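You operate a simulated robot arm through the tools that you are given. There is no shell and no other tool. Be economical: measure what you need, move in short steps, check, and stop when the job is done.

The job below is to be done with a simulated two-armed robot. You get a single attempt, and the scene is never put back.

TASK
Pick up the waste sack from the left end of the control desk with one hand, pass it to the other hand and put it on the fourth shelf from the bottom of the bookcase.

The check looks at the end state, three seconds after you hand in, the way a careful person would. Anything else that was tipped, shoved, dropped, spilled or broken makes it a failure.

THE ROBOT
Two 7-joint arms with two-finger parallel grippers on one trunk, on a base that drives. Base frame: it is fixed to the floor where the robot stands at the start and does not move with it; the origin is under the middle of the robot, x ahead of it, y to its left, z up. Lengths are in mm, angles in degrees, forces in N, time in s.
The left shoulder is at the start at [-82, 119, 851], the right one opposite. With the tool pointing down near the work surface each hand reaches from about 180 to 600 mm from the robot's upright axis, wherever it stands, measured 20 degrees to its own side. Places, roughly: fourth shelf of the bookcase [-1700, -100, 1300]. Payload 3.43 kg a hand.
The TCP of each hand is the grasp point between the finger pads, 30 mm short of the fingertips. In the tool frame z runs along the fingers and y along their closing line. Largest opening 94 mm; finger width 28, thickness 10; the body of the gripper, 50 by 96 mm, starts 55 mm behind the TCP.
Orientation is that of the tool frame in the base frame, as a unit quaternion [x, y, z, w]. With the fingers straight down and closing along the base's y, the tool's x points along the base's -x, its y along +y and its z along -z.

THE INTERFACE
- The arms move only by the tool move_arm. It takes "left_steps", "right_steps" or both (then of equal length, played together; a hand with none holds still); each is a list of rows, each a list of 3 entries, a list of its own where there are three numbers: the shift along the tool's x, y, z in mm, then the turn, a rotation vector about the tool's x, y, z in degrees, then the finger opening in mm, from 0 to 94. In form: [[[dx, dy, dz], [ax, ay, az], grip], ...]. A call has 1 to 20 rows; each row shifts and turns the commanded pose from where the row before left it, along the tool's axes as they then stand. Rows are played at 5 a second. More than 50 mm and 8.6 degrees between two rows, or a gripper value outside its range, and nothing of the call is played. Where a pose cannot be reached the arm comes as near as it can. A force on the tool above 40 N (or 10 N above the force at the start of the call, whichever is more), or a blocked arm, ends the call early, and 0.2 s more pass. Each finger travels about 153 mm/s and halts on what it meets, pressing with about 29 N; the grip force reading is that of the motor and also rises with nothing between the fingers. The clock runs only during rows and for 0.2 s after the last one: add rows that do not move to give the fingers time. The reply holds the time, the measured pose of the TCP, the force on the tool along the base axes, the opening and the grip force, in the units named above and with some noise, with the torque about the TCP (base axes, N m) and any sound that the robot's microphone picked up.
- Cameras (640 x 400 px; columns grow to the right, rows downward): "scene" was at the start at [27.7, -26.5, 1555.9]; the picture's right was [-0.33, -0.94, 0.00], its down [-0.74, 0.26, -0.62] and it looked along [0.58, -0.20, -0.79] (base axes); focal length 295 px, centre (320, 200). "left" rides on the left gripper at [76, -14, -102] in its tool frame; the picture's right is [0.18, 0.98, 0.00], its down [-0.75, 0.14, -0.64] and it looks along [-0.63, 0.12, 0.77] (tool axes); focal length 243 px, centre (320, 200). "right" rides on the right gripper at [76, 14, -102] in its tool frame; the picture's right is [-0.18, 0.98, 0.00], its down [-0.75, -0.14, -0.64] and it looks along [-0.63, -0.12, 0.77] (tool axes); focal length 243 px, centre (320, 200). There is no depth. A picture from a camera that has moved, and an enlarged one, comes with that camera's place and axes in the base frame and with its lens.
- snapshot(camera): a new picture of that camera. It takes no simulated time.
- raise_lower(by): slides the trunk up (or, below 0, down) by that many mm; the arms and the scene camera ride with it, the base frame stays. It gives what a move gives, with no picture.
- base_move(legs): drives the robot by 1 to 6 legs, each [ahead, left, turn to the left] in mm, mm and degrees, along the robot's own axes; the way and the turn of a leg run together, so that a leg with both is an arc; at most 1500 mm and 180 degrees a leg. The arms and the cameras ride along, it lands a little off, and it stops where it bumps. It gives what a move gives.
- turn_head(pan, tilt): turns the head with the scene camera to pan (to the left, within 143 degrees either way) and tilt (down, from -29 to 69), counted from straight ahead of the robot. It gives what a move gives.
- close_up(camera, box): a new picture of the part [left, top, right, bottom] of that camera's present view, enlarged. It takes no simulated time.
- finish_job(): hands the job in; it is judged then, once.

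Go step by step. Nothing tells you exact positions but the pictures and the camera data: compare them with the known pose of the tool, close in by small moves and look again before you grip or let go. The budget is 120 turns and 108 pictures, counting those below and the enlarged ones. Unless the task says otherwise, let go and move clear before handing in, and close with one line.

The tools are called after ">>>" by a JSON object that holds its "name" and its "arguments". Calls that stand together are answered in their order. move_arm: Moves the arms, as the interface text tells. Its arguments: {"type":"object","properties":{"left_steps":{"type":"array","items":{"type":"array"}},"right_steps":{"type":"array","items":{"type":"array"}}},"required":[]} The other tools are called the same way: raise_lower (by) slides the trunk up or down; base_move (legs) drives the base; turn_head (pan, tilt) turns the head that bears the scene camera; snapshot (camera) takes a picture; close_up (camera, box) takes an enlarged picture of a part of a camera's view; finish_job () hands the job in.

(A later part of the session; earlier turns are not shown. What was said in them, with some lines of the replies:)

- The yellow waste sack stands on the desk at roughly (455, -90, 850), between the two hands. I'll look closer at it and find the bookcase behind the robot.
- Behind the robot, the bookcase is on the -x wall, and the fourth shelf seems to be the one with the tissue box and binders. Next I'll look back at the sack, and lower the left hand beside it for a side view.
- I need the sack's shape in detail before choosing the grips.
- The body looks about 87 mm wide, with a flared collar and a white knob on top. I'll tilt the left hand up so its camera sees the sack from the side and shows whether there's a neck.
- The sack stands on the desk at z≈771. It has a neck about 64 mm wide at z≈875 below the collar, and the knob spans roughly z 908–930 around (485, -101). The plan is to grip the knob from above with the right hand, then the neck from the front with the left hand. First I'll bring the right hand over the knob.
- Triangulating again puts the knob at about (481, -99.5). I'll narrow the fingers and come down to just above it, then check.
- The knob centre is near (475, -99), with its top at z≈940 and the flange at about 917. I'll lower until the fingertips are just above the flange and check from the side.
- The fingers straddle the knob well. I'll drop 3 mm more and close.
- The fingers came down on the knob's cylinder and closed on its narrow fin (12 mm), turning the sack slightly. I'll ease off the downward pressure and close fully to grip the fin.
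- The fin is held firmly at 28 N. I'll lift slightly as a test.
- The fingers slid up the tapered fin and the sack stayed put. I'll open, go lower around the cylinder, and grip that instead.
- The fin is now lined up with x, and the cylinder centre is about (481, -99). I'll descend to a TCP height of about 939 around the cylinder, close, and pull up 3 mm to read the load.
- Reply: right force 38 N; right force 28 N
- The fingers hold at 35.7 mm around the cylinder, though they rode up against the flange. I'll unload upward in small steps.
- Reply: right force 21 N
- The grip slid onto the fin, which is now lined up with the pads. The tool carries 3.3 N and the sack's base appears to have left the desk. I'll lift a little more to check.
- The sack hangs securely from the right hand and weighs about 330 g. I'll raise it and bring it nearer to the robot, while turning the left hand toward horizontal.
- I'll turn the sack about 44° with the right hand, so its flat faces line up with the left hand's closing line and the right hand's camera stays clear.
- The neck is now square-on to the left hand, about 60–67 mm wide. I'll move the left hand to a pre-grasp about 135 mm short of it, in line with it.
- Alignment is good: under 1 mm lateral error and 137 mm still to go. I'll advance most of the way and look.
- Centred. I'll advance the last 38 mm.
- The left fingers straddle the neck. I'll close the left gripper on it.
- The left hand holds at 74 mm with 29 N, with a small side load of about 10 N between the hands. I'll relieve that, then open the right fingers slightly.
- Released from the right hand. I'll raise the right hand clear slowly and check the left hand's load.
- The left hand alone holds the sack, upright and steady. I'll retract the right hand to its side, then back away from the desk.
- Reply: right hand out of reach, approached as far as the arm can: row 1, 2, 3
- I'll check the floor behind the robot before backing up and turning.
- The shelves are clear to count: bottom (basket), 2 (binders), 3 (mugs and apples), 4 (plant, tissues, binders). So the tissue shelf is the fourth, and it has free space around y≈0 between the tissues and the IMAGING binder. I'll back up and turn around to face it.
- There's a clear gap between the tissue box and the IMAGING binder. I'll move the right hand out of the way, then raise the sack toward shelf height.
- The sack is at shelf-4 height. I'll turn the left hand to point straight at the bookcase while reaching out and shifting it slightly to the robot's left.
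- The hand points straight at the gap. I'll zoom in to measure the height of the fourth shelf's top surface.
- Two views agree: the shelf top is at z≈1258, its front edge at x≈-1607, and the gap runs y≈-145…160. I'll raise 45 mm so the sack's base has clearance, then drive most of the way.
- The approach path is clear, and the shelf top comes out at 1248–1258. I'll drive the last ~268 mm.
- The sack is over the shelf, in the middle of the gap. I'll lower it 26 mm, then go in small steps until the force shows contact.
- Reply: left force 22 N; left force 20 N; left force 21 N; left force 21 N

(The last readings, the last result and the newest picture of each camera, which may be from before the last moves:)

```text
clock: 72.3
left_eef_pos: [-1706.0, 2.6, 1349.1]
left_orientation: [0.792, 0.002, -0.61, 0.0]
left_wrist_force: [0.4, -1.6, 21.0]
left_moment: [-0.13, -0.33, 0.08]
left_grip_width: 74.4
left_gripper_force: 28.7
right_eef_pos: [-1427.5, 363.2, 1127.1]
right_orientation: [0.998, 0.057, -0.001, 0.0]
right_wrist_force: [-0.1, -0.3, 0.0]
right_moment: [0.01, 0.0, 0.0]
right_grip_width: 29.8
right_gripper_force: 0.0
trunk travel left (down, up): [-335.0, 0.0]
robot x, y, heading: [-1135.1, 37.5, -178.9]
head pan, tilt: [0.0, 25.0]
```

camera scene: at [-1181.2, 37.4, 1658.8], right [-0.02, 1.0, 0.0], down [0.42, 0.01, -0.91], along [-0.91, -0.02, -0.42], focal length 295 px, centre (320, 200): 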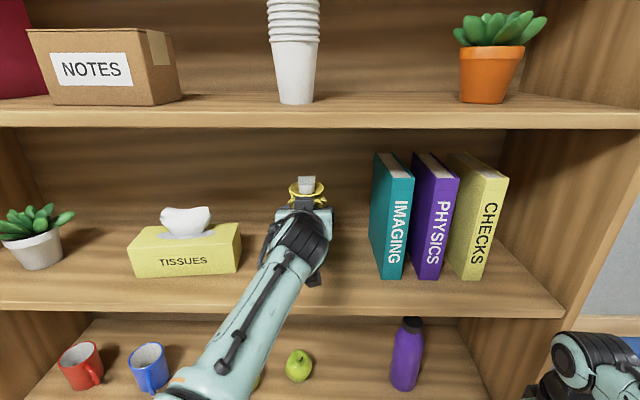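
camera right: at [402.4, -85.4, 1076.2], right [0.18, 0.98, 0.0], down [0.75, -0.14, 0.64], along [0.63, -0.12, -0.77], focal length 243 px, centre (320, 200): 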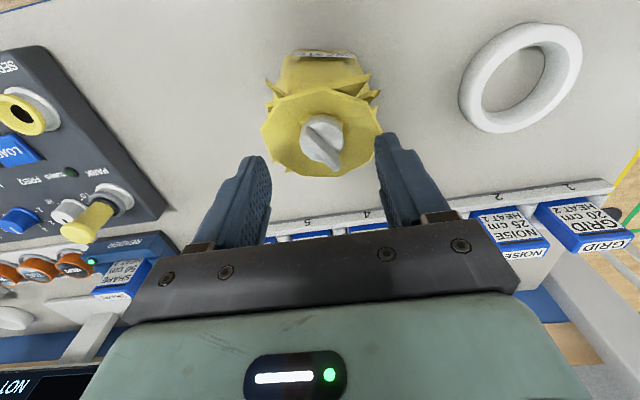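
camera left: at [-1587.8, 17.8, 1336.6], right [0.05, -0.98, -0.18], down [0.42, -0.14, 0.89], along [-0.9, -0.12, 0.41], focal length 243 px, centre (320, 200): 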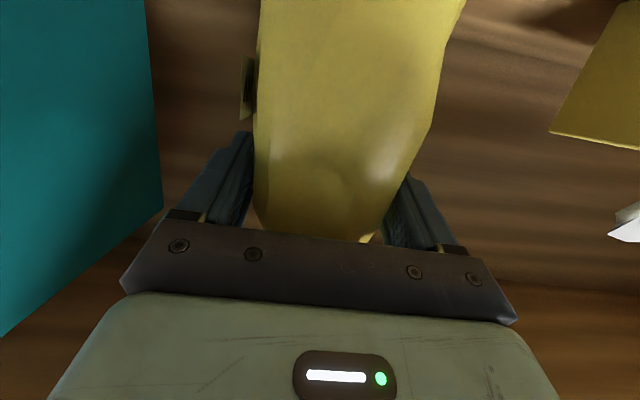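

Contact came earlier than expected: about 21 N from z≈1362. I'll look before doing anything else.

>>> {"name": "snapshot", "arguments": {"camera": "left"}}

>>> {"name": "close_up", "arguments": {"camera": "scene", "box": [210, 140, 410, 340]}}

>>> {"name": "snapshot", "arguments": {"camera": "right"}}

```text
40 pictures are left
camera left: at [-1587.1, 18.0, 1302.8], right [0.05, -0.98, -0.18], down [0.43, -0.14, 0.89], along [-0.9, -0.12, 0.41], focal length 243 px, centre (320, 200)
```

left: 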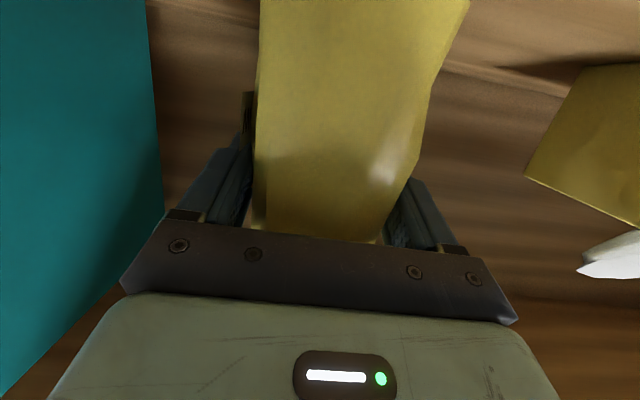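

```text
2.00 times, centred on (310, 240) of scene
camera zoom: at [-1180.0, 37.1, 1659.1], right [-0.02, 1.0, 0.0], down [0.42, 0.01, -0.91], along [-0.91, -0.02, -0.42], focal length 590 px, centre (340, 120)
```

zoom: 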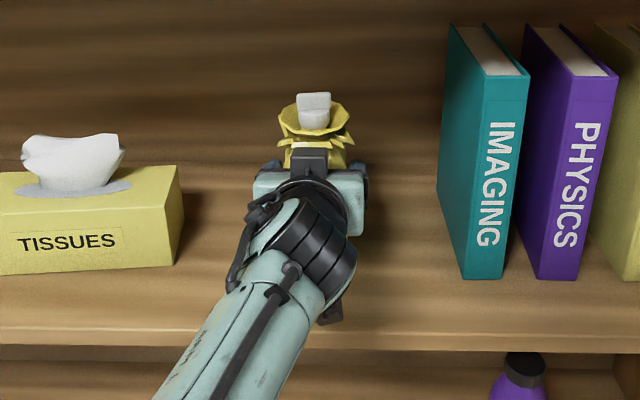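

```text
38 pictures are left
camera right: at [-1350.4, 358.5, 1228.1], right [-0.07, -1.0, 0.0], down [-0.76, 0.05, 0.64], along [-0.64, 0.05, -0.77], focal length 243 px, centre (320, 200)
```

right: 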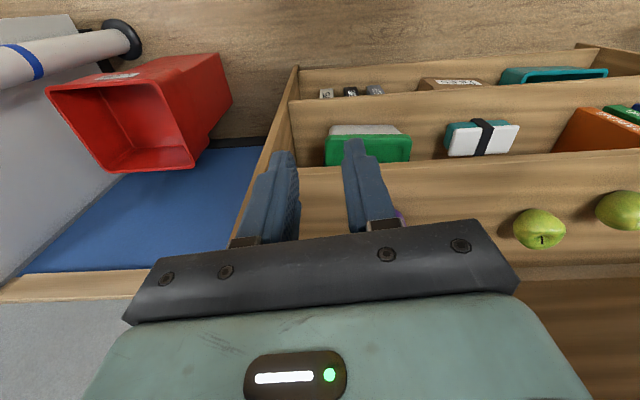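

The sack is upright with its base on the shelf, and the fingers slid about 14 mm down it. I'll unload the downward pressure and open gradually.

>>> {"name": "move_arm", "arguments": {"left_steps": [[[-1.9, 0, -0.5], [0, 0, 0], 30], [[0, 0, 0], [0, 0, 0], 30]]}}

>>> {"name": "move_arm", "arguments": {"left_steps": [[[0, 0, 0], [0, 0, 0], 72], [[0, 0, 0], [0, 0, 0], 76], [[0, 0, 0], [0, 0, 0], 80], [[0, 0, 0], [0, 0, 0], 84], [[0, 0, 0], [0, 0, 0], 94], [[0, 0, 0], [0, 0, 0], 94]]}}

>>> {"name": "snapshot", "arguments": {"camera": "left"}}

>>> {"name": "close_up", "arguments": {"camera": "scene", "box": [210, 140, 410, 340]}}

```text
clock: 72.9
left_eef_pos: [-1705.0, 3.2, 1350.0]
left_orientation: [0.793, 0.002, -0.609, 0.002]
left_wrist_force: [3.2, -1.8, 10.2]
left_moment: [-0.05, 0.38, 0.08]
left_grip_width: 74.3
left_gripper_force: 28.9
right_eef_pos: [-1426.6, 363.5, 1127.9]
right_orientation: [0.998, 0.057, 0.0, 0.0]
right_wrist_force: [0.2, 0.1, -0.3]
right_moment: [0.0, 0.03, 0.0]
right_grip_width: 29.9
right_gripper_force: 0.1
trunk travel left (down, up): [-335.0, 0.0]
robot x, y, heading: [-1134.1, 41.3, -178.9]
head pan, tilt: [0.0, 25.0]
```

```text
clock: 74.3
left_eef_pos: [-1707.9, 3.5, 1349.4]
left_orientation: [0.793, 0.001, -0.609, 0.0]
left_wrist_force: [-0.2, -0.7, 0.0]
left_moment: [0.03, 0.02, 0.02]
left_grip_width: 93.6
left_gripper_force: 0.1
right_eef_pos: [-1429.5, 363.1, 1126.0]
right_orientation: [0.998, 0.057, 0.0, 0.0]
right_wrist_force: [0.4, -0.1, 0.5]
right_moment: [0.01, 0.01, -0.02]
right_grip_width: 30.3
right_gripper_force: 0.0
trunk travel left (down, up): [-335.0, 0.0]
robot x, y, heading: [-1133.8, 38.8, -178.8]
head pan, tilt: [0.0, 25.0]
```

```text
37 pictures are left
camera left: at [-1588.6, 18.2, 1302.9], right [0.05, -0.98, -0.18], down [0.42, -0.14, 0.89], along [-0.9, -0.12, 0.41], focal length 243 px, centre (320, 200)
```

left: 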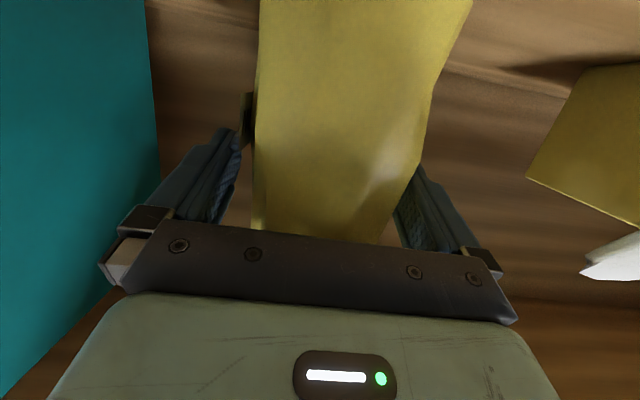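

```text
2.00 times, centred on (310, 240) of scene
camera zoom: at [-1182.2, 37.4, 1659.0], right [-0.02, 1.0, 0.0], down [0.42, 0.01, -0.91], along [-0.91, -0.02, -0.42], focal length 590 px, centre (340, 120)
```

zoom: 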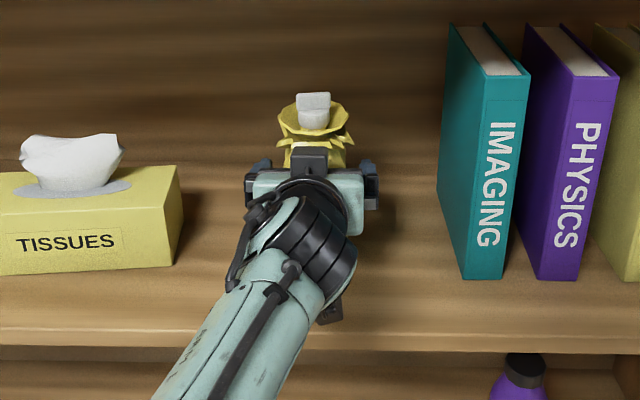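

Released, with zero force and the sack still standing. I'll withdraw straight back with the arm.

>>> {"name": "move_arm", "arguments": {"left_steps": [[[2.6, 0, -9.7], [0, 0, 0], 94], [[5.2, 0, -19.3], [0, 0, 0], 94], [[0, 0, 0], [0, 0, 0], 94]]}}

>>> {"name": "snapshot", "arguments": {"camera": "left"}}

```text
clock: 75.1
left_eef_pos: [-1677.5, 2.3, 1349.4]
left_orientation: [0.794, 0.001, -0.608, 0.0]
left_wrist_force: [0.6, -0.2, 0.4]
left_moment: [0.0, 0.04, 0.0]
left_grip_width: 93.9
left_gripper_force: 0.1
right_eef_pos: [-1429.9, 362.6, 1126.0]
right_orientation: [0.998, 0.058, 0.0, 0.0]
right_wrist_force: [-0.4, 0.2, 0.6]
right_moment: [0.01, -0.02, 0.03]
right_grip_width: 30.0
right_gripper_force: 0.0
trunk travel left (down, up): [-335.0, 0.0]
robot x, y, heading: [-1137.4, 43.3, -178.8]
head pan, tilt: [0.0, 25.0]
```

```text
35 pictures are left
camera left: at [-1558.9, 17.7, 1302.7], right [0.05, -0.98, -0.18], down [0.42, -0.14, 0.89], along [-0.9, -0.12, 0.41], focal length 243 px, centre (320, 200)
```

left: 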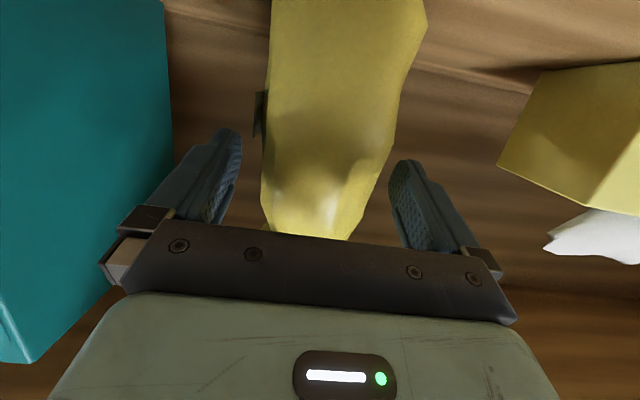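

The sack stayed put as the hand slid back. I'll keep withdrawing, then back the base off for a full look.

>>> {"name": "move_arm", "arguments": {"left_steps": [[[6.5, 0, -24], [0, 0, 0], 94], [[7.8, 0, -29], [0, 0, 0], 94], [[9, 0, -34], [0, 0, 0], 94], [[0, 0, 0], [0, 0, 0], 94]]}}

>>> {"name": "base_move", "arguments": {"legs": [[-350, 0, 0]]}}

>>> {"name": "snapshot", "arguments": {"camera": "scene"}}

>>> {"name": "snapshot", "arguments": {"camera": "left"}}

```text
clock: 76.1
left_eef_pos: [-1587.6, 3.2, 1348.4]
left_orientation: [0.794, 0.002, -0.608, 0.001]
left_wrist_force: [0.8, 0.1, -0.4]
left_moment: [-0.01, 0.0, 0.0]
left_grip_width: 94.1
left_gripper_force: 0.0
right_eef_pos: [-1429.0, 363.9, 1126.5]
right_orientation: [0.998, 0.057, 0.0, 0.0]
right_wrist_force: [-0.1, 0.4, -0.1]
right_moment: [-0.02, 0.0, 0.0]
right_grip_width: 30.1
right_gripper_force: 0.1
trunk travel left (down, up): [-335.0, 0.0]
robot x, y, heading: [-1136.0, 39.9, -178.7]
head pan, tilt: [0.0, 25.0]
```

```text
clock: 78.3
left_eef_pos: [-1237.2, 9.5, 1348.7]
left_orientation: [0.793, 0.001, -0.609, 0.0]
left_wrist_force: [-0.1, 0.2, 0.6]
left_moment: [0.0, 0.0, 0.03]
left_grip_width: 94.2
left_gripper_force: 0.1
right_eef_pos: [-1077.8, 370.8, 1126.0]
right_orientation: [0.998, 0.057, 0.0, 0.0]
right_wrist_force: [-0.5, 0.3, 0.0]
right_moment: [-0.02, 0.01, 0.02]
right_grip_width: 30.4
right_gripper_force: 0.1
trunk travel left (down, up): [-335.0, 0.0]
robot x, y, heading: [-787.4, 47.3, -179.1]
head pan, tilt: [0.0, 25.0]
```

```text
34 pictures are left
camera scene: at [-831.6, 44.0, 1659.2], right [-0.02, 1.0, 0.0], down [0.42, 0.01, -0.91], along [-0.91, -0.02, -0.42], focal length 295 px, centre (320, 200)
```

scene: 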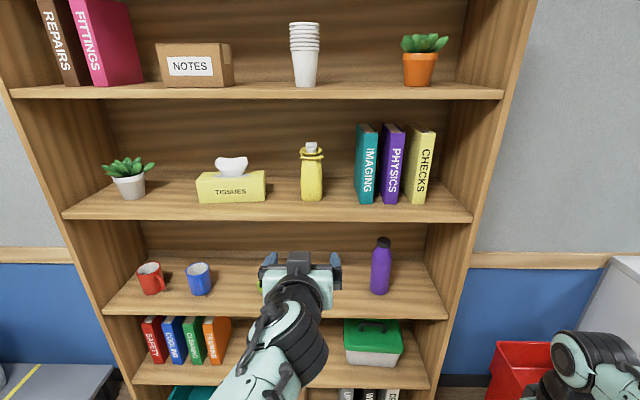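

```text
33 pictures are left
camera left: at [-1118.8, 24.5, 1302.4], right [0.05, -0.98, -0.18], down [0.42, -0.14, 0.89], along [-0.9, -0.12, 0.41], focal length 243 px, centre (320, 200)
```

left: 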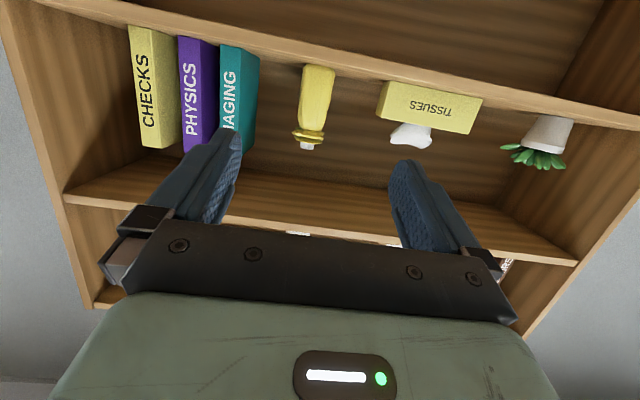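

The sack stands upright on the fourth shelf, between the tissues and the binders. Nothing around it has moved and both hands are clear, so I'm handing in.

>>> {"name": "finish_job", "arguments": {}}

```text
The job is handed in.
```

I picked up the waste sack from the desk with the right hand, passed it to the left hand in mid-air, and set it upright on the fourth shelf of the bookcase; both hands are clear, and I saw nothing else disturbed.
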